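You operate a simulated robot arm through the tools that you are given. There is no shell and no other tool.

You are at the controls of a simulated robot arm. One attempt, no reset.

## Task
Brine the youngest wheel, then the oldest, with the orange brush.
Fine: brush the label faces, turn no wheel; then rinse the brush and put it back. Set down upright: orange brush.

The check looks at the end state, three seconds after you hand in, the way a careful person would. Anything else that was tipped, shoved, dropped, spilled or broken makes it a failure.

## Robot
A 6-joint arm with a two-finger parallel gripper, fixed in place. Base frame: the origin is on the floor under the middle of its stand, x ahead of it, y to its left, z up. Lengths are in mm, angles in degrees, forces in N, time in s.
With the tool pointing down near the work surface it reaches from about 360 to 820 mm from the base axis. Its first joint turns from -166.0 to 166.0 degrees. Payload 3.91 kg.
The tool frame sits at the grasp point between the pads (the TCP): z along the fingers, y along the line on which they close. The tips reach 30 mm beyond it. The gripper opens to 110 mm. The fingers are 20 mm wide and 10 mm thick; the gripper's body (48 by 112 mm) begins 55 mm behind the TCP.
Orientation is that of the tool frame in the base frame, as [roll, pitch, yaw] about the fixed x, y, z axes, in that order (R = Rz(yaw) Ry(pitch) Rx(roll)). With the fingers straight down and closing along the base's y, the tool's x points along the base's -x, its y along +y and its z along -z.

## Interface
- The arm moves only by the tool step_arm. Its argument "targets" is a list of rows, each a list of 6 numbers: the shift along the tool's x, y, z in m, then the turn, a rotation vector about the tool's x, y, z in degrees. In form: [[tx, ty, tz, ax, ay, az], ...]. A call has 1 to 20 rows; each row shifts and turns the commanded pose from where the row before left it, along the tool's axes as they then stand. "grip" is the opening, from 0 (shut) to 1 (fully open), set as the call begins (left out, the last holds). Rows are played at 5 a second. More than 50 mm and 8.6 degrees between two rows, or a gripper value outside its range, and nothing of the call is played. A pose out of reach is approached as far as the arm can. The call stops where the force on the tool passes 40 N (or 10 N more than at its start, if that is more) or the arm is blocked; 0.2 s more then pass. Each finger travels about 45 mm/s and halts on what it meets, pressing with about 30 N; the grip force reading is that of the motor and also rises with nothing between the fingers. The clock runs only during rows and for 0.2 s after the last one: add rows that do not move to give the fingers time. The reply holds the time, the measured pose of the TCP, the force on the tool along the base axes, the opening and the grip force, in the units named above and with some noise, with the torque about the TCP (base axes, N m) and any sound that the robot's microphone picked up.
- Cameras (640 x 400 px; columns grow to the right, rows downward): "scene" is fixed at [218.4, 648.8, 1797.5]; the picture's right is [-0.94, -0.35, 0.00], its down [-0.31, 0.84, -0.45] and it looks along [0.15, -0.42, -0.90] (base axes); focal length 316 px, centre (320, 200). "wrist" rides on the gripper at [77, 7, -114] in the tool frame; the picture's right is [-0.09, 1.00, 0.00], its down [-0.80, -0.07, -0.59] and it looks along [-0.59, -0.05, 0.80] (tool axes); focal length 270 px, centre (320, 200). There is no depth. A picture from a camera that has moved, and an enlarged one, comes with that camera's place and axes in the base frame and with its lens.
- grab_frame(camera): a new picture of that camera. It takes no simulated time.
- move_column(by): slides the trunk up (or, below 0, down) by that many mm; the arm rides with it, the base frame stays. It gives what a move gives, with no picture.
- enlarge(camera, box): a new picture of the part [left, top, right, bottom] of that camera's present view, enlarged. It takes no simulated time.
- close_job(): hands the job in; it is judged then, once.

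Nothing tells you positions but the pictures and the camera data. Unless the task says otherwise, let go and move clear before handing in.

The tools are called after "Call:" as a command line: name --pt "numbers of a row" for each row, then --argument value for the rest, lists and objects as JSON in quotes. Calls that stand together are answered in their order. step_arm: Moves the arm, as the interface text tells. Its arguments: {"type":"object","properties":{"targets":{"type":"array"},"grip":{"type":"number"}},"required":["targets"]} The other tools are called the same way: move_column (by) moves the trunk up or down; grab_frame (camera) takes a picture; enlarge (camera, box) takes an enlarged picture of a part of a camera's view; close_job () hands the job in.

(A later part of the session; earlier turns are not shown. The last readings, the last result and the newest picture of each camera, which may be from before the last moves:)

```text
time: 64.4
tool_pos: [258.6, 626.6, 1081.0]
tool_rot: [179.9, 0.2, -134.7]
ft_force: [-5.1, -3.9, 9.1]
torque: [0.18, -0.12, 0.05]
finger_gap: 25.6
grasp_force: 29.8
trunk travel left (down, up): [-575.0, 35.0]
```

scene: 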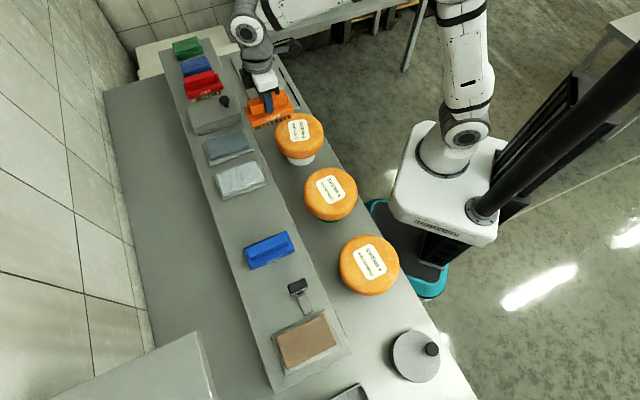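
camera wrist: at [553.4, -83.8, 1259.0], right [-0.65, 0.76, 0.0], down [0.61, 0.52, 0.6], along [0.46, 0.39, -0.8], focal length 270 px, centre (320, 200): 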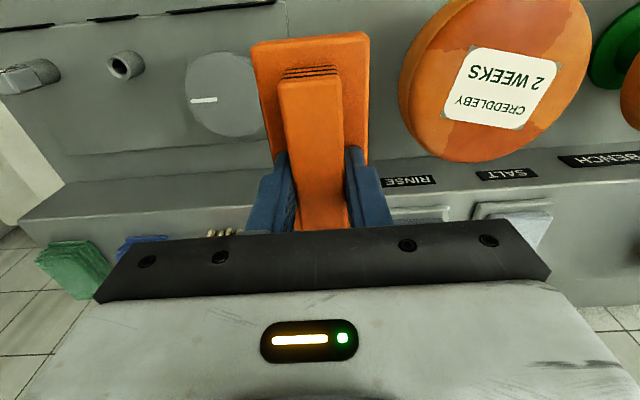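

Call:
step_arm --pt "0 0 -0.02 0 0 0" --pt "0 0 -0.045 0 0 0" --pt "0 0 -0.045 0 0 0" --pt "0.01693 -0.04288 0 0 0 0" --pt "0.01693 -0.04288 0 0 0 0" --pt "0.01693 -0.04288 0 0 0 0" --pt "0.01693 -0.04288 0 0 0 0" --pt "0.01693 -0.04288 0 0 0 0" --pt "0.01693 -0.04288 0 0 0 0" --pt "0.01693 -0.04288 0 0 0 0" --pt "0.01693 -0.04288 0 0 0 0" --pt "0.01693 -0.04288 0 0 0 0" --pt "0.01693 -0.04288 0 0 0 0" --pt "0.01693 -0.04288 0 0 0 0" --pt "0.01693 -0.04288 0 0 0 0" --pt "0.01693 -0.04288 0 0 0 0" --pt "0 0 0 0 0 0"

Call:
step_arm --pt "0 0 0 0 0 8.18" --pt "0 0 0 0 0 8.18" --pt "0 0 0 0 0 8.18" --pt "0 0 0 0 0 8.18" --pt "0 0 0 0 0 8.18" --pt "0 0 0 0 0 8.18" --pt "0 0 0 0 0 8.18" --pt "0 0 0 0 0 8.18" --pt "0 0 0 0 0 8.18" --pt "0 0 0 0 0 8.18" --pt "0 0 0 0 0 8.18" --pt "0 0 0 0 0 0"

Call:
grab_frame --camera "wrist"

Call:
enlarge --camera "scene" --box '[240, 80, 360, 180]'

```text
time: 68.0
tool_pos: [499.0, 81.6, 1187.4]
tool_rot: [-180.0, 0.1, -134.8]
ft_force: [1.1, 0.5, -2.3]
torque: [0.01, 0.01, -0.02]
finger_gap: 25.7
grasp_force: 30.0
trunk travel left (down, up): [-575.0, 35.0]
```

```text
time: 70.6
tool_pos: [502.1, 79.4, 1187.8]
tool_rot: [179.9, 0.0, 135.2]
ft_force: [0.0, 0.5, -2.5]
torque: [-0.01, 0.0, -0.01]
finger_gap: 25.5
grasp_force: 29.8
trunk travel left (down, up): [-575.0, 35.0]
```

```text
taken
camera wrist: at [450.6, 138.8, 1303.3], right [0.76, 0.64, 0.0], down [0.52, -0.62, 0.59], along [0.38, -0.45, -0.8], focal length 270 px, centre (320, 200)
```

wrist: 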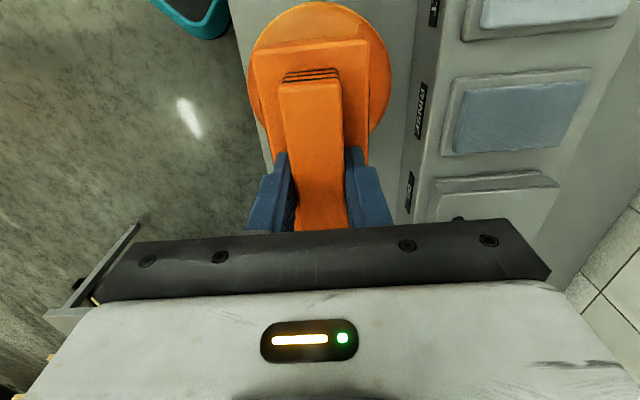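

```text
4.00 times, centred on (300, 130) of scene
camera zoom: at [218.4, 648.8, 1797.5], right [-0.94, -0.35, 0.0], down [-0.31, 0.84, -0.45], along [0.15, -0.42, -0.9], focal length 1265 px, centre (400, 480)
```

zoom: 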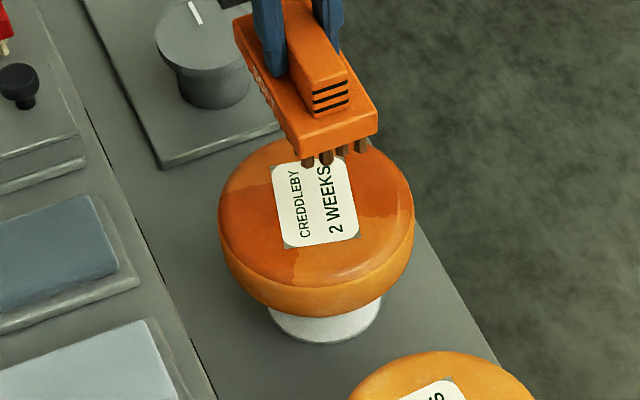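

Brush is now turned 90° over the wheel so its ends cover the two lighter zones. I'll centre it and come down gently.

Call:
step_arm --pt "-0.004 -0.002 0.04 0 0 0" --pt "0 0 0.04 0 0 0" --pt "0 0 0.018 0 0 0" --pt "0 0 0 0 0 0"

Call:
step_arm --pt "0 0 0.003 0 0 0" --pt "0 0 0 0 0 0"

Call:
enlarge --camera "scene" --box '[260, 95, 350, 165]'

```text
time: 71.6
tool_pos: [503.0, 76.3, 1092.1]
tool_rot: [179.8, 0.0, 135.3]
ft_force: [-0.1, -0.2, -1.1]
torque: [-0.03, -0.05, 0.01]
finger_gap: 25.8
grasp_force: 30.1
trunk travel left (down, up): [-575.0, 35.0]
```

```text
time: 72.2
tool_pos: [502.7, 76.3, 1089.6]
tool_rot: [179.9, 0.0, 135.4]
ft_force: [-0.7, 0.6, -1.4]
torque: [0.03, -0.02, 0.0]
finger_gap: 25.7
grasp_force: 30.0
trunk travel left (down, up): [-575.0, 35.0]
```

```text
5.71 times, centred on (305, 130) of scene
camera zoom: at [218.4, 648.8, 1797.5], right [-0.94, -0.35, 0.0], down [-0.31, 0.84, -0.45], along [0.15, -0.42, -0.9], focal length 1806 px, centre (406, 600)
```

zoom: 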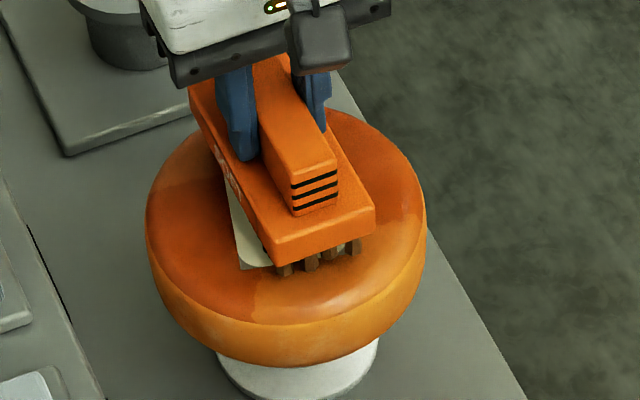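

Call:
step_arm --pt "0 0 0.002 0 0 0" --pt "0 0 0 0 0 0"

```text
time: 72.8
tool_pos: [502.2, 76.6, 1087.4]
tool_rot: [180.0, -0.1, 135.3]
ft_force: [-0.9, -0.8, -2.6]
torque: [-0.02, -0.02, 0.02]
finger_gap: 25.6
grasp_force: 30.4
trunk travel left (down, up): [-575.0, 35.0]
```

Call:
step_arm --pt "0 0 0.0015 0 0 0" --pt "0 0 0 0 0 0"

```text
time: 73.4
tool_pos: [502.4, 76.2, 1085.5]
tool_rot: [179.9, -0.1, 135.2]
ft_force: [0.0, 0.1, -2.5]
torque: [0.03, 0.01, 0.03]
finger_gap: 25.6
grasp_force: 28.9
trunk travel left (down, up): [-575.0, 35.0]
```

Call:
step_arm --pt "0 0 0.001 0 0 0" --pt "0 0 0 0 0 0"

```text
time: 74.0
tool_pos: [501.5, 75.5, 1083.1]
tool_rot: [179.9, 0.0, 135.2]
ft_force: [0.2, -0.2, -2.6]
torque: [-0.01, 0.01, -0.04]
finger_gap: 25.5
grasp_force: 29.8
trunk travel left (down, up): [-575.0, 35.0]
```

Call:
step_arm --pt "0 0 0.0008 0 0 0" --pt "0 0 0 0 0 0"

```text
time: 74.6
tool_pos: [501.5, 74.7, 1082.9]
tool_rot: [179.9, 0.0, 135.3]
ft_force: [-0.4, -0.8, 3.6]
torque: [-0.37, -0.12, 0.0]
finger_gap: 25.6
grasp_force: 30.1
trunk travel left (down, up): [-575.0, 35.0]
```

Call:
step_arm --pt "0 0 0 0.2 -0.2 0" --pt "0 0 0 0 0 0"

```text
time: 75.2
tool_pos: [501.9, 75.5, 1082.8]
tool_rot: [-180.0, 0.2, 135.3]
ft_force: [0.1, 3.2, 5.5]
torque: [0.34, 0.02, 0.02]
finger_gap: 25.8
grasp_force: 30.1
trunk travel left (down, up): [-575.0, 35.0]
```

Call:
step_arm --pt "0 0 0 -0.08 0.08 0" --pt "0.005 0 0 0 0 0" --pt "0.005 0 0 0 0 0" --pt "0.005 0 0 0 0 0" --pt "-0.005 0 0 0 0 0" --pt "-0.005 0 0 0 0 0" --pt "-0.005 0 0 0 0 0" --pt "0 0 0 0 0 0"

Call:
enlarge --camera "scene" --box '[260, 95, 350, 165]'

```text
time: 77.0
tool_pos: [501.2, 74.7, 1083.7]
tool_rot: [-180.0, 0.1, 135.3]
ft_force: [-1.1, 2.6, 4.2]
torque: [-0.14, -0.1, 0.06]
finger_gap: 25.6
grasp_force: 30.4
trunk travel left (down, up): [-575.0, 35.0]
```

```text
5.71 times, centred on (305, 130) of scene
camera zoom: at [218.4, 648.8, 1797.5], right [-0.94, -0.35, 0.0], down [-0.31, 0.84, -0.45], along [0.15, -0.42, -0.9], focal length 1806 px, centre (406, 600)
```

zoom: 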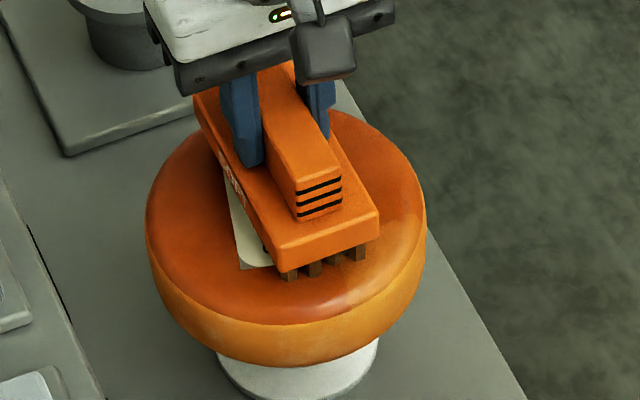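

The lighter zones have now darkened evenly. One more gentle back-and-forth the other way, then I'll lift and inspect.

Call:
step_arm --pt "-0.005 0 0 0 0 0" --pt "-0.005 0 0 0 0 0" --pt "-0.005 0 0 0 0 0" --pt "0.005 0 0 0 0 0" --pt "0.005 0 0 0 0 0" --pt "0.005 0 0 0 0 0" --pt "0.005 0 0 0 0 0" --pt "0.005 0 0 0 0 0" --pt "0 0 0 0 0 0"

Call:
step_arm --pt "0 0 -0.02 0 0 0" --pt "0 0 -0.04 0 0 0" --pt "-0.04 0 -0.02 0 0 0" --pt "-0.045 0 0 0 0 0" --pt "-0.045 0 0 0 0 0" --pt "0 0 0 0 0 0"

Call:
enlarge --camera "scene" --box '[260, 95, 350, 165]'

Call:
grab_frame --camera "wrist"

Call:
enlarge --camera "scene" --box '[220, 50, 350, 160]'

```text
time: 79.0
tool_pos: [495.0, 83.4, 1083.6]
tool_rot: [180.0, 0.1, 135.3]
ft_force: [3.4, -3.5, 11.2]
torque: [-0.47, -0.38, 0.03]
finger_gap: 25.5
grasp_force: 30.3
trunk travel left (down, up): [-575.0, 35.0]
```

```text
time: 80.4
tool_pos: [585.2, -10.1, 1162.3]
tool_rot: [-180.0, 0.2, 135.3]
ft_force: [-0.1, 0.6, -1.7]
torque: [0.02, 0.02, -0.01]
finger_gap: 25.5
grasp_force: 30.5
trunk travel left (down, up): [-575.0, 35.0]
```

```text
5.71 times, centred on (305, 130) of scene
camera zoom: at [218.4, 648.8, 1797.5], right [-0.94, -0.35, 0.0], down [-0.31, 0.84, -0.45], along [0.15, -0.42, -0.9], focal length 1806 px, centre (406, 600)
```

zoom: 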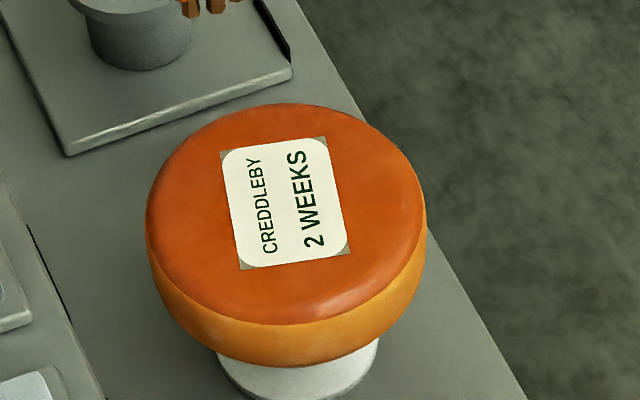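

```text
taken
camera wrist: at [535.0, 50.3, 1277.3], right [0.76, 0.65, 0.0], down [0.52, -0.61, 0.6], along [0.39, -0.45, -0.8], focal length 270 px, centre (320, 200)
```

wrist: 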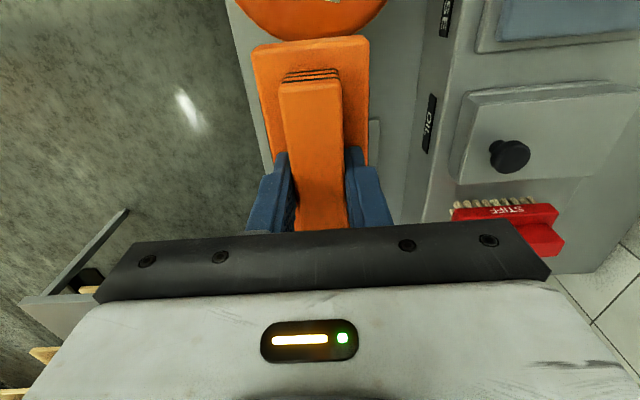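

```text
3.64 times, centred on (285, 105) of scene
camera zoom: at [218.4, 648.8, 1797.5], right [-0.94, -0.35, 0.0], down [-0.31, 0.84, -0.45], along [0.15, -0.42, -0.9], focal length 1150 px, centre (447, 546)
```

zoom: 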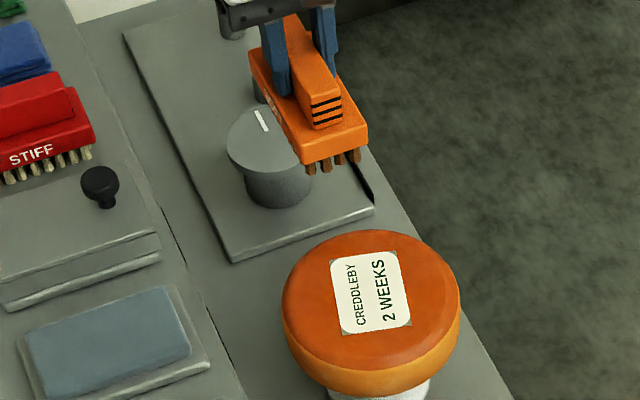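

The 2-week wheel's label face is now uniformly wet and the wheel hasn't moved (label corners at the same pixels). Next I'll turn the brush back, re-dip in BRINE, and go to the 9-week wheel.

Call:
step_arm --pt "0 0 -0.03 -0.12 0.12 0" --pt "0 0 0 0 0 -8.18" --pt "0 0 0 0 0 -8.18" --pt "0 0 0 0 0 -8.18" --pt "0 0 0 0 0 -8.18" --pt "0 0 0 0 0 -8.18" --pt "0 0 0 0 0 -8.18" --pt "0 0 0 0 0 -8.18" --pt "0 0 0 0 0 -8.18" --pt "0 0 0 0 0 -8.18" --pt "0 0 0 0 0 -8.18" --pt "0 0 0 0 0 -8.18" --pt "0 0 0 0 0 0"

Call:
step_arm --pt "-0.01401 0.04253 0 0 0 0" --pt "-0.01401 0.04253 0 0 0 0" --pt "-0.01401 0.04253 0 0 0 0" --pt "-0.01401 0.04253 0 0 0 0" --pt "-0.01401 0.04253 0 0 0 0" --pt "-0.01401 0.04253 0 0 0 0" --pt "-0.01401 0.04253 0 0 0 0" --pt "-0.01401 0.04253 0 0 0 0" --pt "-0.01401 0.04253 0 0 0 0" --pt "-0.01401 0.04253 0 0 0 0" --pt "-0.01401 0.04253 0 0 0 0" --pt "-0.01401 0.04253 0 0 0 0" --pt "-0.01401 0.04253 0 0 0 0" --pt "-0.01401 0.04253 0 0 0 0" --pt "-0.01401 0.04253 0 0 0 0" --pt "-0.01401 0.04253 0 0 0 0" --pt "0 0 0 0 0 0"

Call:
enlarge --camera "wrist" --box '[160, 0, 440, 240]'

```text
time: 83.2
tool_pos: [586.3, -9.5, 1192.4]
tool_rot: [180.0, 0.0, -134.6]
ft_force: [0.2, -0.1, -1.0]
torque: [-0.01, 0.01, 0.0]
finger_gap: 25.5
grasp_force: 29.7
trunk travel left (down, up): [-575.0, 35.0]
```

```text
time: 86.8
tool_pos: [259.6, 628.8, 1191.9]
tool_rot: [180.0, 0.2, -134.8]
ft_force: [-0.3, 0.3, -1.9]
torque: [0.01, -0.01, -0.02]
finger_gap: 25.6
grasp_force: 30.2
trunk travel left (down, up): [-575.0, 35.0]
```

```text
1.67 times, centred on (300, 120) of wrist
camera zoom: at [200.4, 580.2, 1307.0], right [-0.65, 0.76, 0.0], down [0.61, 0.52, 0.6], along [0.46, 0.39, -0.8], focal length 450 px, centre (353, 333)
```

zoom: 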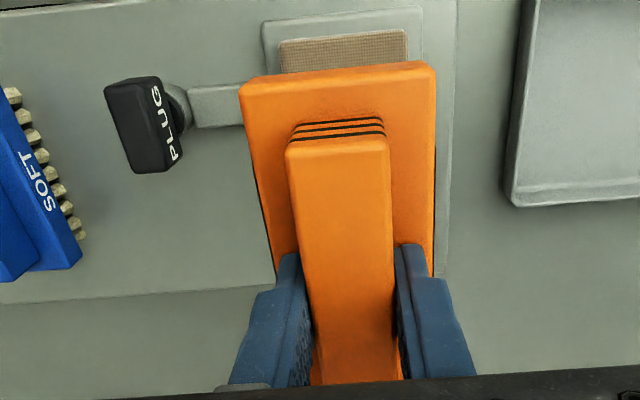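

Call:
step_arm --pt "0.002 -0.0005 0.045 0 0 0" --pt "0 0 0.045 0 0 0" --pt "0 0 0.016 0 0 0" --pt "0 0 0 0 0 0"

Call:
step_arm --pt "0 0 0.0015 0 0 0" --pt "0 0 0 0 0 0"

```text
time: 87.8
tool_pos: [258.5, 628.1, 1086.9]
tool_rot: [-179.9, 0.1, -134.7]
ft_force: [0.4, 0.2, -1.8]
torque: [-0.01, -0.03, 0.0]
finger_gap: 25.5
grasp_force: 29.8
trunk travel left (down, up): [-575.0, 35.0]
```

```text
time: 88.4
tool_pos: [258.7, 627.5, 1085.0]
tool_rot: [180.0, 0.1, -134.7]
ft_force: [-0.1, 0.0, -1.9]
torque: [0.01, 0.0, 0.0]
finger_gap: 25.7
grasp_force: 29.9
trunk travel left (down, up): [-575.0, 35.0]
```

Call:
step_arm --pt "0 0 0.0015 0 0 0" --pt "0 0 0 0 0 0"

```text
time: 89.0
tool_pos: [259.0, 628.8, 1084.6]
tool_rot: [180.0, 0.1, -134.6]
ft_force: [-0.3, -0.1, -2.8]
torque: [0.03, 0.02, -0.01]
finger_gap: 25.9
grasp_force: 29.7
trunk travel left (down, up): [-575.0, 35.0]
```

Call:
step_arm --pt "0 0 0.0015 0 0 0" --pt "0 0 0 0 0 0"

```text
time: 89.6
tool_pos: [258.8, 627.4, 1083.0]
tool_rot: [-179.9, 0.1, -134.8]
ft_force: [0.2, -0.2, -1.8]
torque: [0.01, -0.01, 0.0]
finger_gap: 25.8
grasp_force: 29.5
trunk travel left (down, up): [-575.0, 35.0]
```

Call:
step_arm --pt "0 0 0.001 0 0 0" --pt "0 0 0 0 0 0"

```text
time: 90.2
tool_pos: [259.8, 628.5, 1082.6]
tool_rot: [-180.0, 0.1, -134.7]
ft_force: [-0.3, -1.1, -1.9]
torque: [-0.01, 0.01, -0.04]
finger_gap: 25.3
grasp_force: 29.8
trunk travel left (down, up): [-575.0, 35.0]
```

Call:
step_arm --pt "0 0 0.001 0 0 0" --pt "0 0 0 0 0 0"

```text
time: 90.8
tool_pos: [258.8, 627.8, 1080.5]
tool_rot: [-180.0, 0.2, -134.7]
ft_force: [0.7, 0.3, -2.0]
torque: [0.04, -0.04, 0.02]
finger_gap: 25.8
grasp_force: 30.2
trunk travel left (down, up): [-575.0, 35.0]
```

Call:
step_arm --pt "0 0 0.0008 0 0 0" --pt "0 0 0 0 0 0"

```text
time: 91.4
tool_pos: [259.5, 627.5, 1080.0]
tool_rot: [-180.0, 0.3, -134.8]
ft_force: [-0.9, 0.0, 3.5]
torque: [-0.2, 0.17, 0.03]
finger_gap: 25.7
grasp_force: 30.1
trunk travel left (down, up): [-575.0, 35.0]
```

Contact at ~5.5 N; loading strokes now.

Call:
step_arm --pt "0 0 0.0004 0 0 0" --pt "0.005 0 0 0 0 0" --pt "-0.005 0 0 0 0 0" --pt "-0.005 0 0 0 0 0" --pt "0.005 0 0 0 0 0" --pt "0 0.004 0 0 0 0" --pt "0 -0.004 0 0 0 0" --pt "0 -0.004 0 0 0 0" --pt "0 0.004 0 0 0 0" --pt "0.005 0 0 0 0 0" --pt "-0.005 0 0 0 0 0" --pt "0 0 0 0 0 0"

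```text
time: 94.0
tool_pos: [260.0, 627.2, 1081.2]
tool_rot: [180.0, 0.2, -134.7]
ft_force: [-4.1, -4.3, 11.0]
torque: [0.14, -0.16, -0.02]
finger_gap: 25.9
grasp_force: 30.2
trunk travel left (down, up): [-575.0, 35.0]
```

Call:
step_arm --pt "0 0 -0.02 0 0 0" --pt "0 0 -0.045 0 0 0" --pt "0 0 -0.045 0 0 0" --pt "0.0241 -0.03656 0 0 0 0" --pt "0.0241 -0.03656 0 0 0 0" --pt "0.0241 -0.03656 0 0 0 0" --pt "0.0241 -0.03656 0 0 0 0" --pt "0.0241 -0.03656 0 0 0 0" --pt "0.0241 -0.03656 0 0 0 0" --pt "0.0241 -0.03656 0 0 0 0" --pt "0.0241 -0.03656 0 0 0 0" --pt "0.0241 -0.03656 0 0 0 0" --pt "0 0 0 0 0 0"

Call:
grab_frame --camera "wrist"

Call:
enlarge --camera "scene" --box '[280, 140, 400, 240]'

```text
time: 96.8
tool_pos: [341.8, 240.0, 1189.7]
tool_rot: [-180.0, 0.1, -134.7]
ft_force: [0.8, -0.3, -1.5]
torque: [0.0, -0.05, 0.0]
finger_gap: 25.9
grasp_force: 29.8
trunk travel left (down, up): [-575.0, 35.0]
```

```text
taken
camera wrist: at [282.8, 191.3, 1302.9], right [-0.65, 0.76, 0.0], down [0.61, 0.52, 0.6], along [0.46, 0.39, -0.8], focal length 270 px, centre (320, 200)
```

wrist: 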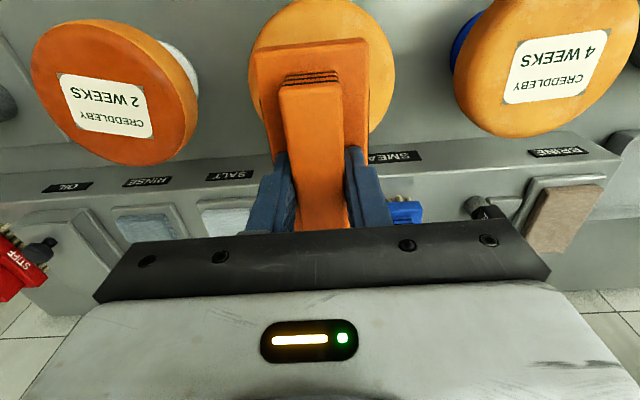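

```text
4.00 times, centred on (340, 190) of scene
camera zoom: at [218.4, 648.8, 1797.5], right [-0.94, -0.35, 0.0], down [-0.31, 0.84, -0.45], along [0.15, -0.42, -0.9], focal length 1265 px, centre (240, 240)
```

zoom: 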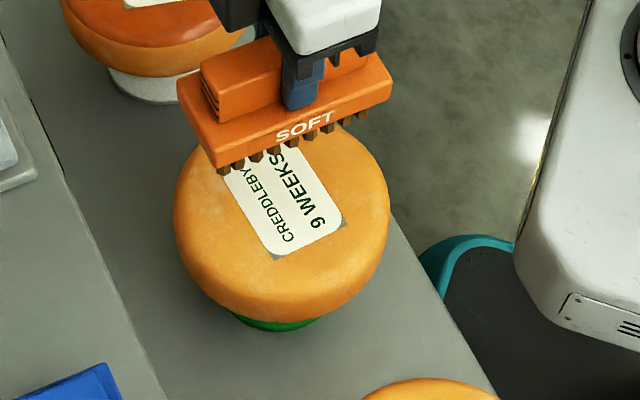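

Call:
step_arm --pt "-0.001 0.003 0.045 0 0 0" --pt "0 0 0.04 0 0 0" --pt "0 0 0.013 0 0 0" --pt "0 0 0 0 0 0"

Call:
enlarge --camera "scene" --box '[285, 150, 375, 220]'

```text
time: 97.8
tool_pos: [340.6, 243.4, 1091.6]
tool_rot: [-180.0, -0.1, -134.6]
ft_force: [-0.8, -0.3, -1.8]
torque: [-0.01, 0.02, 0.04]
finger_gap: 25.7
grasp_force: 29.4
trunk travel left (down, up): [-575.0, 35.0]
```

```text
5.71 times, centred on (330, 185) of scene
camera zoom: at [218.4, 648.8, 1797.5], right [-0.94, -0.35, 0.0], down [-0.31, 0.84, -0.45], along [0.15, -0.42, -0.9], focal length 1806 px, centre (263, 286)
```

zoom: 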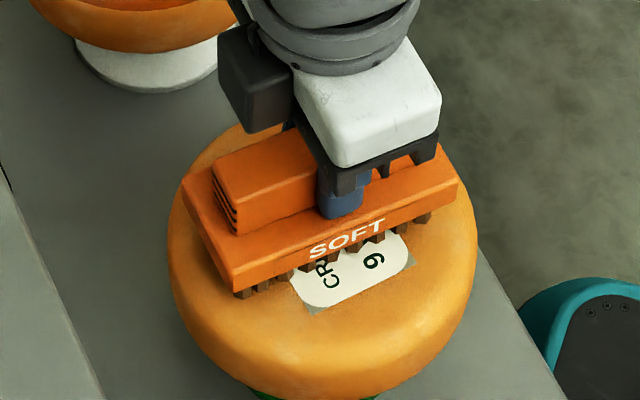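

Call:
step_arm --pt "0 0 0.002 0 0 0" --pt "0 0 0.0015 0 0 0" --pt "0 0 0 0 0 0"

```text
time: 98.6
tool_pos: [341.1, 244.3, 1088.2]
tool_rot: [-179.9, 0.1, -134.7]
ft_force: [-0.6, -0.4, -2.5]
torque: [0.02, 0.0, -0.01]
finger_gap: 25.8
grasp_force: 30.1
trunk travel left (down, up): [-575.0, 35.0]
```

Call:
step_arm --pt "0 0 0.0015 0 0 0" --pt "0 0 0 0 0 0"

```text
time: 99.2
tool_pos: [341.5, 242.6, 1086.4]
tool_rot: [179.9, 0.1, -134.7]
ft_force: [-0.4, -0.2, -1.7]
torque: [0.01, -0.01, 0.01]
finger_gap: 25.8
grasp_force: 30.0
trunk travel left (down, up): [-575.0, 35.0]
```

Call:
step_arm --pt "0 0 0.001 0 0 0" --pt "0 0 0 0 0 0"

```text
time: 99.8
tool_pos: [339.9, 244.9, 1085.6]
tool_rot: [180.0, 0.0, -134.7]
ft_force: [0.1, 0.1, -1.9]
torque: [0.03, 0.01, -0.03]
finger_gap: 25.5
grasp_force: 30.2
trunk travel left (down, up): [-575.0, 35.0]
```

Call:
step_arm --pt "0 0 0.001 0 0 0" --pt "0 0 0 0 0 0"

```text
time: 100.4
tool_pos: [339.6, 244.4, 1084.3]
tool_rot: [179.9, 0.1, -134.7]
ft_force: [-0.1, -0.6, -1.6]
torque: [0.0, 0.01, 0.03]
finger_gap: 25.7
grasp_force: 29.7
trunk travel left (down, up): [-575.0, 35.0]
```

Call:
step_arm --pt "0 0 0.0008 0 0 0" --pt "0 0 0 0 0 0"

```text
time: 101.0
tool_pos: [340.3, 243.6, 1082.8]
tool_rot: [-180.0, 0.1, -134.7]
ft_force: [0.4, 0.6, -2.8]
torque: [-0.01, -0.03, 0.0]
finger_gap: 25.8
grasp_force: 29.6
trunk travel left (down, up): [-575.0, 35.0]
```

Call:
step_arm --pt "0 0 0.0008 0 0 0" --pt "0 0 0 0 0 0"

```text
time: 101.6
tool_pos: [340.3, 243.5, 1082.9]
tool_rot: [-179.9, 0.3, -134.6]
ft_force: [0.0, -1.7, 1.2]
torque: [0.06, -0.11, -0.02]
finger_gap: 25.5
grasp_force: 30.4
trunk travel left (down, up): [-575.0, 35.0]
```

Contact at ~3 N on the 9-week face. Slow strokes along the brush axis now.

Call:
step_arm --pt "0 0 0.0003 0 0 0" --pt "0.005 0 0 0 0 0" --pt "0.005 0 0 0 0 0" --pt "-0.005 0 0 0 0 0" --pt "-0.005 0 0 0 0 0" --pt "-0.005 0 0 0 0 0" --pt "-0.005 0 0 0 0 0" --pt "0.005 0 0 0 0 0" --pt "0.005 0 0 0 0 0" --pt "0 0 0 0 0 0"

Call:
enlarge --camera "scene" --box '[285, 150, 375, 220]'

```text
time: 103.8
tool_pos: [341.6, 244.5, 1083.4]
tool_rot: [180.0, 0.4, -134.6]
ft_force: [8.9, 7.2, 26.5]
torque: [0.02, 0.0, 0.02]
finger_gap: 25.4
grasp_force: 29.8
trunk travel left (down, up): [-575.0, 35.0]
```

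```text
5.71 times, centred on (330, 185) of scene
camera zoom: at [218.4, 648.8, 1797.5], right [-0.94, -0.35, 0.0], down [-0.31, 0.84, -0.45], along [0.15, -0.42, -0.9], focal length 1806 px, centre (263, 286)
```

zoom: 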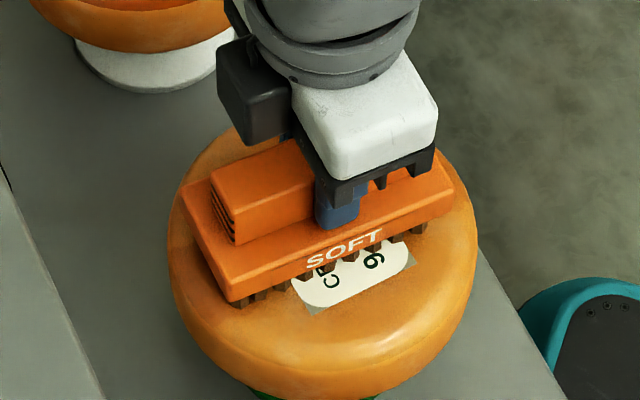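

Force rose to ~29 N — too firm; easing up by 1 mm right away.

Call:
step_arm --pt "0 0 -0.001 0 0 0" --pt "0 0 0 0 0 0"

```text
time: 104.4
tool_pos: [339.8, 243.4, 1083.0]
tool_rot: [180.0, 0.0, -134.7]
ft_force: [4.3, 1.7, 8.8]
torque: [0.47, -0.62, -0.05]
finger_gap: 25.7
grasp_force: 29.9
trunk travel left (down, up): [-575.0, 35.0]
```

Call:
step_arm --pt "0 0 -0.0004 0 -0.12 0" --pt "0 0 0 0 0 0"

Call:
enlarge --camera "scene" --box '[285, 150, 375, 220]'

```text
time: 105.0
tool_pos: [338.9, 243.3, 1083.8]
tool_rot: [180.0, 0.1, -134.7]
ft_force: [0.0, 0.7, -2.3]
torque: [0.04, 0.0, -0.01]
finger_gap: 26.0
grasp_force: 30.3
trunk travel left (down, up): [-575.0, 35.0]
```

```text
5.71 times, centred on (330, 185) of scene
camera zoom: at [218.4, 648.8, 1797.5], right [-0.94, -0.35, 0.0], down [-0.31, 0.84, -0.45], along [0.15, -0.42, -0.9], focal length 1806 px, centre (263, 286)
```

zoom: 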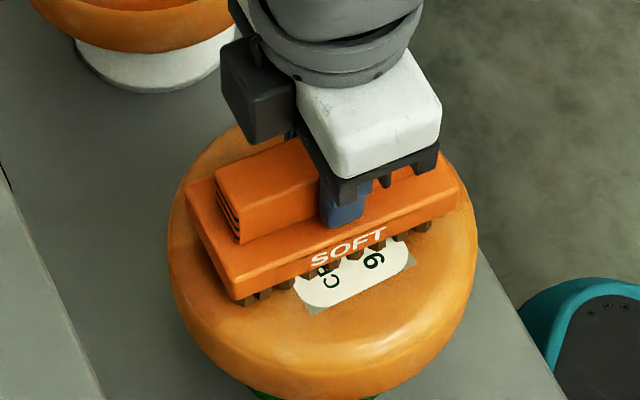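

Call:
step_arm --pt "0 0 0.0005 0 0 0" --pt "0 0 0 0 0 0"

```text
time: 105.6
tool_pos: [340.3, 243.7, 1084.2]
tool_rot: [-180.0, 0.2, -134.7]
ft_force: [-0.4, 0.3, -1.8]
torque: [0.03, -0.02, -0.01]
finger_gap: 25.7
grasp_force: 30.0
trunk travel left (down, up): [-575.0, 35.0]
```

Call:
step_arm --pt "0 0 0.0005 0 0 0" --pt "0 0 0 0 0 0"

```text
time: 106.2
tool_pos: [340.7, 244.2, 1083.0]
tool_rot: [-180.0, 0.2, -134.7]
ft_force: [-0.4, 0.4, -0.2]
torque: [-0.02, 0.11, -0.03]
finger_gap: 25.7
grasp_force: 30.8
trunk travel left (down, up): [-575.0, 35.0]
```

Call:
step_arm --pt "0.005 0 0.0001 0 0 0" --pt "0.005 0 0 0 0 0" --pt "-0.005 0 0 0 0 0" --pt "-0.005 0 0 0 0 0"

Call:
step_arm --pt "-0.005 0 0 0 0 0" --pt "-0.005 0 0 0 0 0" --pt "0.005 0 0 0 0 0" --pt "0.005 0 0 0 0 0"

Call:
enlarge --camera "scene" --box '[285, 150, 375, 220]'

```text
time: 107.2
tool_pos: [341.3, 243.0, 1083.5]
tool_rot: [-179.9, 0.3, -134.7]
ft_force: [-0.1, 0.1, -0.1]
torque: [-0.08, 0.07, 0.04]
finger_gap: 25.6
grasp_force: 29.8
trunk travel left (down, up): [-575.0, 35.0]
```

```text
time: 108.2
tool_pos: [340.5, 243.9, 1083.2]
tool_rot: [180.0, 0.3, -134.6]
ft_force: [0.6, 0.4, 0.3]
torque: [-0.06, 0.06, -0.02]
finger_gap: 25.5
grasp_force: 30.0
trunk travel left (down, up): [-575.0, 35.0]
```

```text
5.71 times, centred on (330, 185) of scene
camera zoom: at [218.4, 648.8, 1797.5], right [-0.94, -0.35, 0.0], down [-0.31, 0.84, -0.45], along [0.15, -0.42, -0.9], focal length 1806 px, centre (263, 286)
```

zoom: 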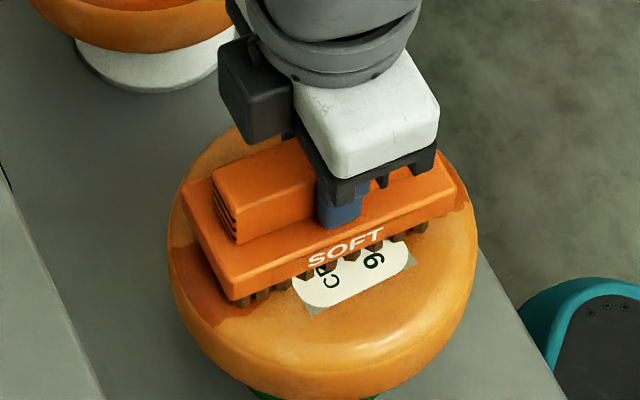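

Both end zones have turned dark wet, wheel unmoved. I'll lift, turn the brush 90°, and do the two side zones.

Call:
step_arm --pt "0 0 -0.02 0 0 0" --pt "0 0 -0.04 0 0 0" --pt "0 0 -0.02 0 0 8.18" --pt "0 0 0 0 0 8.18" --pt "0 0 0 0 0 8.18" --pt "0 0 0 0 0 8.18" --pt "0 0 0 0 0 8.18" --pt "0 0 0 0 0 8.18" --pt "0 0 0 0 0 8.18" --pt "0 0 0 0 0 8.18" --pt "0 0 0 0 0 8.18" --pt "0 0 0 0 0 8.18" --pt "0 0 0 0 0 8.18" --pt "0 0 0 0 0 0"

Call:
grab_frame --camera "wrist"

Call:
enlarge --camera "scene" --box '[275, 140, 385, 230]'

```text
time: 111.2
tool_pos: [340.9, 243.9, 1163.2]
tool_rot: [179.7, 0.0, 135.2]
ft_force: [0.0, -0.1, -1.9]
torque: [-0.01, -0.01, 0.03]
finger_gap: 25.7
grasp_force: 29.6
trunk travel left (down, up): [-575.0, 35.0]
```

```text
taken
camera wrist: at [289.8, 303.5, 1277.0], right [0.76, 0.64, 0.0], down [0.52, -0.62, 0.59], along [0.39, -0.45, -0.8], focal length 270 px, centre (320, 200)
```

wrist: 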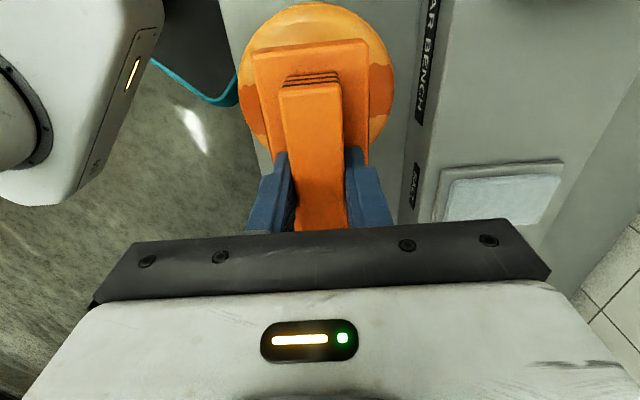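

```text
4.44 times, centred on (330, 185) of scene
camera zoom: at [218.4, 648.8, 1797.5], right [-0.94, -0.35, 0.0], down [-0.31, 0.84, -0.45], along [0.15, -0.42, -0.9], focal length 1405 px, centre (276, 267)
```

zoom: 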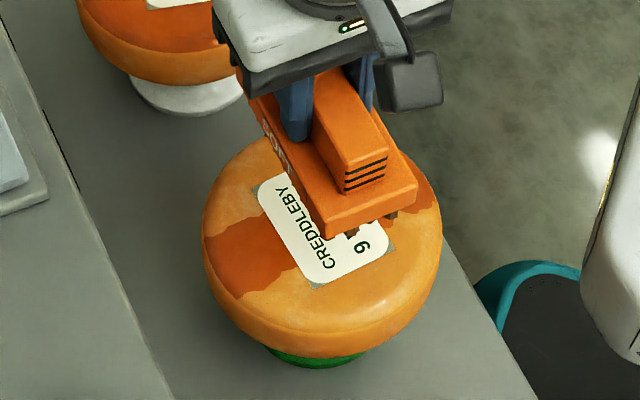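

Call:
step_arm --pt "-0.005 -0.0015 0.035 0.12 0 0" --pt "0 0 0.035 0 0 0" --pt "0 0 0.004 0 0 0" --pt "0 0 0 0 0 0"

Call:
step_arm --pt "0 0 0.002 0 0 0" --pt "0 0 0 0 0 0"

```text
time: 112.2
tool_pos: [342.9, 237.7, 1087.7]
tool_rot: [179.8, 0.1, 135.2]
ft_force: [0.3, -0.1, -1.7]
torque: [0.0, 0.02, 0.01]
finger_gap: 25.8
grasp_force: 30.1
trunk travel left (down, up): [-575.0, 35.0]
```

```text
time: 112.8
tool_pos: [343.1, 239.0, 1086.7]
tool_rot: [179.9, 0.0, 135.3]
ft_force: [-0.4, -0.1, -1.2]
torque: [0.0, 0.02, 0.03]
finger_gap: 25.6
grasp_force: 29.7
trunk travel left (down, up): [-575.0, 35.0]
```

Call:
step_arm --pt "0 0 0.0012 0 0 0" --pt "0 0 0 0 0 0"

```text
time: 113.4
tool_pos: [342.8, 237.7, 1085.5]
tool_rot: [179.9, 0.0, 135.3]
ft_force: [-0.4, 0.9, -2.0]
torque: [-0.01, 0.02, 0.02]
finger_gap: 26.0
grasp_force: 30.5
trunk travel left (down, up): [-575.0, 35.0]
```

Call:
step_arm --pt "0 0 0.001 0 0 0" --pt "0 0 0 0 0 0"

```text
time: 114.0
tool_pos: [343.3, 238.6, 1085.0]
tool_rot: [179.9, 0.1, 135.4]
ft_force: [0.0, 0.4, -2.2]
torque: [-0.02, 0.04, 0.0]
finger_gap: 25.2
grasp_force: 30.0
trunk travel left (down, up): [-575.0, 35.0]
```

Call:
step_arm --pt "0 0 0.0008 0 0 0" --pt "0 0 0 0 0 0"

```text
time: 114.6
tool_pos: [343.5, 237.9, 1083.6]
tool_rot: [179.9, 0.0, 135.3]
ft_force: [-0.2, -1.2, -2.0]
torque: [-0.01, 0.0, -0.01]
finger_gap: 25.6
grasp_force: 30.9
trunk travel left (down, up): [-575.0, 35.0]
```

Call:
step_arm --pt "0 0 0.0006 0 0 0" --pt "0 0 0 0 0 0"

```text
time: 115.2
tool_pos: [343.3, 240.2, 1082.6]
tool_rot: [179.9, 0.0, 135.4]
ft_force: [-0.4, 0.5, -1.4]
torque: [0.01, 0.0, 0.01]
finger_gap: 25.6
grasp_force: 30.2
trunk travel left (down, up): [-575.0, 35.0]
```

Call:
step_arm --pt "0 0 0.0006 0 0 0" --pt "0 0 0 0 0 0"

```text
time: 115.8
tool_pos: [343.9, 238.4, 1082.8]
tool_rot: [179.8, 0.0, 135.4]
ft_force: [0.7, -0.4, 3.6]
torque: [-0.3, -0.2, 0.04]
finger_gap: 25.7
grasp_force: 29.9
trunk travel left (down, up): [-575.0, 35.0]
```

Call:
step_arm --pt "0 0 0 0.05 -0.12 0" --pt "0.005 0 0 0 0 0" --pt "0.005 0 0 0 0 0" --pt "-0.005 0 0 0 0 0" --pt "-0.005 0 0 0 0 0"

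Call:
enlarge --camera "scene" --box '[275, 140, 385, 230]'

```text
time: 117.0
tool_pos: [342.0, 238.2, 1084.1]
tool_rot: [179.9, 0.1, 135.3]
ft_force: [-2.2, 1.1, 5.1]
torque: [0.28, 0.48, -0.02]
finger_gap: 25.9
grasp_force: 29.7
trunk travel left (down, up): [-575.0, 35.0]
```

```text
4.44 times, centred on (330, 185) of scene
camera zoom: at [218.4, 648.8, 1797.5], right [-0.94, -0.35, 0.0], down [-0.31, 0.84, -0.45], along [0.15, -0.42, -0.9], focal length 1405 px, centre (276, 267)
```

zoom: 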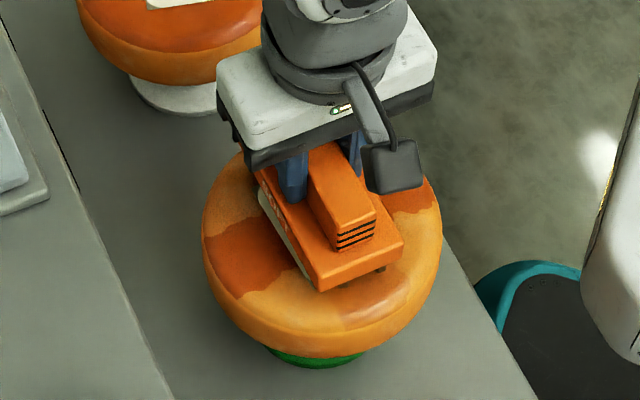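

Call:
step_arm --pt "0 0 0.0001 0 0.08 0" --pt "-0.005 0 0 0 0 0" --pt "-0.005 0 0 0 0 0" --pt "-0.005 0 0 0 0 0" --pt "0.005 0 0 0 0 0" --pt "0.005 0 0 0 0 0" --pt "0.005 0 0 0 0 0"

Call:
enlarge --camera "scene" --box '[275, 140, 385, 230]'

Call:
grab_frame --camera "wrist"

```text
time: 118.6
tool_pos: [343.5, 239.1, 1081.9]
tool_rot: [179.9, 0.1, 135.4]
ft_force: [-0.2, 0.3, -0.2]
torque: [-0.06, 0.0, -0.04]
finger_gap: 26.0
grasp_force: 30.2
trunk travel left (down, up): [-575.0, 35.0]
```

```text
4.44 times, centred on (330, 185) of scene
camera zoom: at [218.4, 648.8, 1797.5], right [-0.94, -0.35, 0.0], down [-0.31, 0.84, -0.45], along [0.15, -0.42, -0.9], focal length 1405 px, centre (276, 267)
```

zoom: 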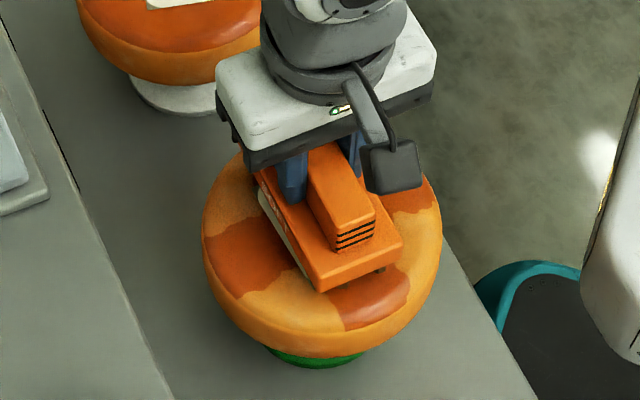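

```text
taken
camera wrist: at [292.8, 299.2, 1196.9], right [0.76, 0.65, 0.0], down [0.52, -0.61, 0.59], along [0.39, -0.45, -0.8], focal length 270 px, centre (320, 200)
```

wrist: 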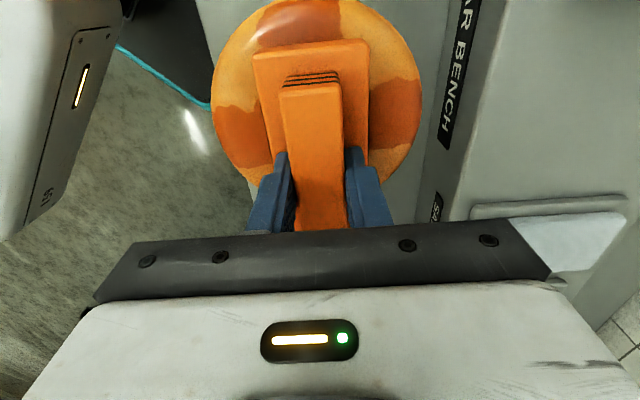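

The face seems divided in eight zones; the diagonal ones still need wetting. I'll sweep the brush gently sideways to reach those.

Call:
step_arm --pt "0 0.005 0.0002 0 0 0" --pt "0 0.005 0 0 0 0" --pt "0 0.005 0 0 0 0" --pt "0 0.005 0 0 0 0"

Call:
enlarge --camera "scene" --box '[275, 140, 385, 230]'

Call:
enlarge --camera "wrist" --box '[180, 0, 460, 220]'

```text
time: 119.6
tool_pos: [356.5, 252.9, 1082.7]
tool_rot: [179.9, 0.1, 135.3]
ft_force: [-0.9, -0.9, 2.2]
torque: [-0.26, -0.02, -0.1]
finger_gap: 25.9
grasp_force: 29.7
trunk travel left (down, up): [-575.0, 35.0]
```

```text
4.44 times, centred on (330, 185) of scene
camera zoom: at [218.4, 648.8, 1797.5], right [-0.94, -0.35, 0.0], down [-0.31, 0.84, -0.45], along [0.15, -0.42, -0.9], focal length 1405 px, centre (276, 267)
```

zoom: 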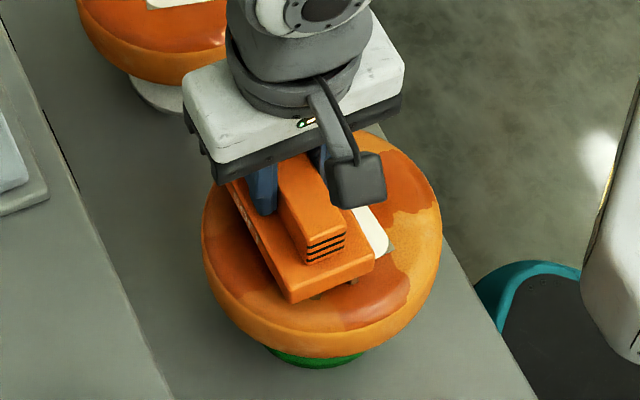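

```text
1.82 times, centred on (320, 110) of wrist
camera zoom: at [306.4, 312.4, 1196.8], right [0.76, 0.65, 0.0], down [0.52, -0.61, 0.59], along [0.39, -0.45, -0.8], focal length 491 px, centre (320, 364)
```

zoom: 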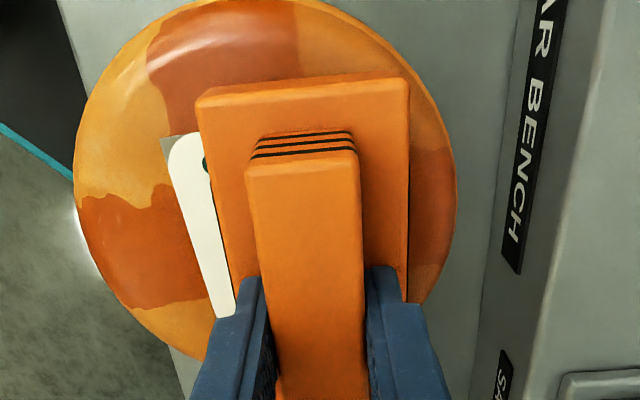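

Call:
step_arm --pt "0.005 0 0 0 0 0" --pt "0.005 0 0 0 0 0" --pt "-0.005 0 0 0 0 0" --pt "-0.005 0 0 0 0 0" --pt "-0.005 0 0 0 0 0" --pt "-0.005 0 0 0 0 0" --pt "0.005 0 0 0 0 0" --pt "0.005 0 0 0 0 0"

Call:
enlarge --camera "scene" --box '[275, 140, 385, 230]'

Call:
enlarge --camera "wrist" --box '[180, 0, 460, 220]'

```text
time: 121.4
tool_pos: [357.0, 252.6, 1083.3]
tool_rot: [179.9, -0.1, 135.3]
ft_force: [1.6, -1.4, 6.3]
torque: [-0.3, -0.26, 0.05]
finger_gap: 25.7
grasp_force: 30.2
trunk travel left (down, up): [-575.0, 35.0]
```

```text
4.44 times, centred on (330, 185) of scene
camera zoom: at [218.4, 648.8, 1797.5], right [-0.94, -0.35, 0.0], down [-0.31, 0.84, -0.45], along [0.15, -0.42, -0.9], focal length 1405 px, centre (276, 267)
```

zoom: 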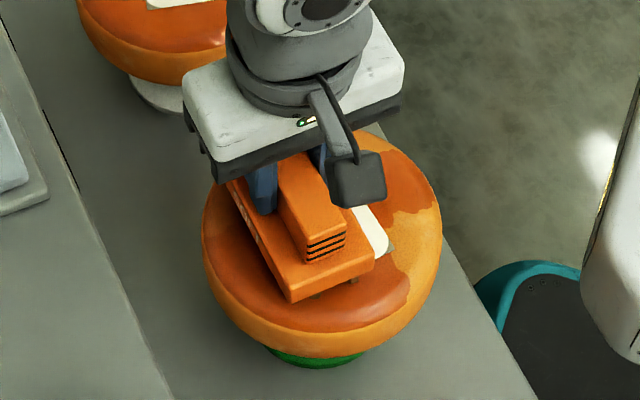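

```text
1.82 times, centred on (320, 110) of wrist
camera zoom: at [306.6, 311.8, 1196.8], right [0.76, 0.65, 0.0], down [0.52, -0.61, 0.59], along [0.39, -0.45, -0.8], focal length 491 px, centre (320, 364)
```

zoom: 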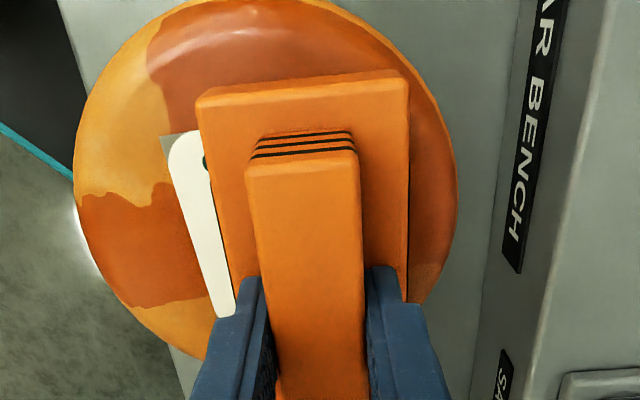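

One diagonal side is now evenly dark. I'll sweep back through centre to the other side.

Call:
step_arm --pt "0 -0.005 -0.0002 0 0 0" --pt "0 -0.005 0 0 0 0" --pt "0 -0.005 0 0 0 0" --pt "0 -0.005 0 0 0 0" --pt "0 -0.005 0 0 0 0" --pt "0 -0.005 0 0 0 0"

Call:
step_arm --pt "0 -0.005 0 0 0 0" --pt "0 -0.005 0 0 0 0" --pt "0 0 0 0 0 0"

Call:
enlarge --camera "scene" --box '[275, 140, 385, 230]'

Call:
enlarge --camera "wrist" --box '[180, 0, 460, 220]'

```text
time: 122.8
tool_pos: [334.7, 231.2, 1083.3]
tool_rot: [179.9, 0.0, 135.2]
ft_force: [1.4, 1.9, 5.3]
torque: [-0.05, -0.04, 0.01]
finger_gap: 25.6
grasp_force: 30.0
trunk travel left (down, up): [-575.0, 35.0]
```

```text
time: 123.6
tool_pos: [329.0, 224.7, 1083.0]
tool_rot: [180.0, 0.1, 135.3]
ft_force: [2.5, 2.4, 11.4]
torque: [0.07, 0.07, -0.06]
finger_gap: 25.7
grasp_force: 29.8
trunk travel left (down, up): [-575.0, 35.0]
```

```text
4.44 times, centred on (330, 185) of scene
camera zoom: at [218.4, 648.8, 1797.5], right [-0.94, -0.35, 0.0], down [-0.31, 0.84, -0.45], along [0.15, -0.42, -0.9], focal length 1405 px, centre (276, 267)
```

zoom: 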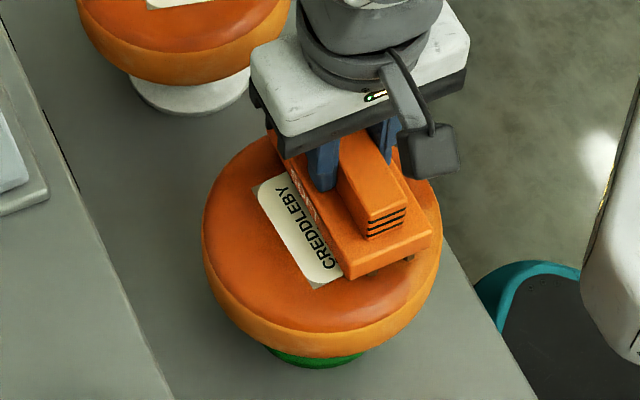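

```text
1.82 times, centred on (320, 110) of wrist
camera zoom: at [278.5, 284.8, 1196.8], right [0.76, 0.65, 0.0], down [0.52, -0.61, 0.59], along [0.39, -0.45, -0.8], focal length 491 px, centre (320, 364)
```

zoom: 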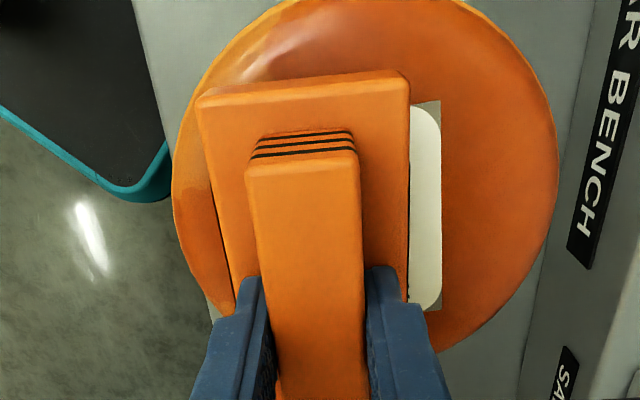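

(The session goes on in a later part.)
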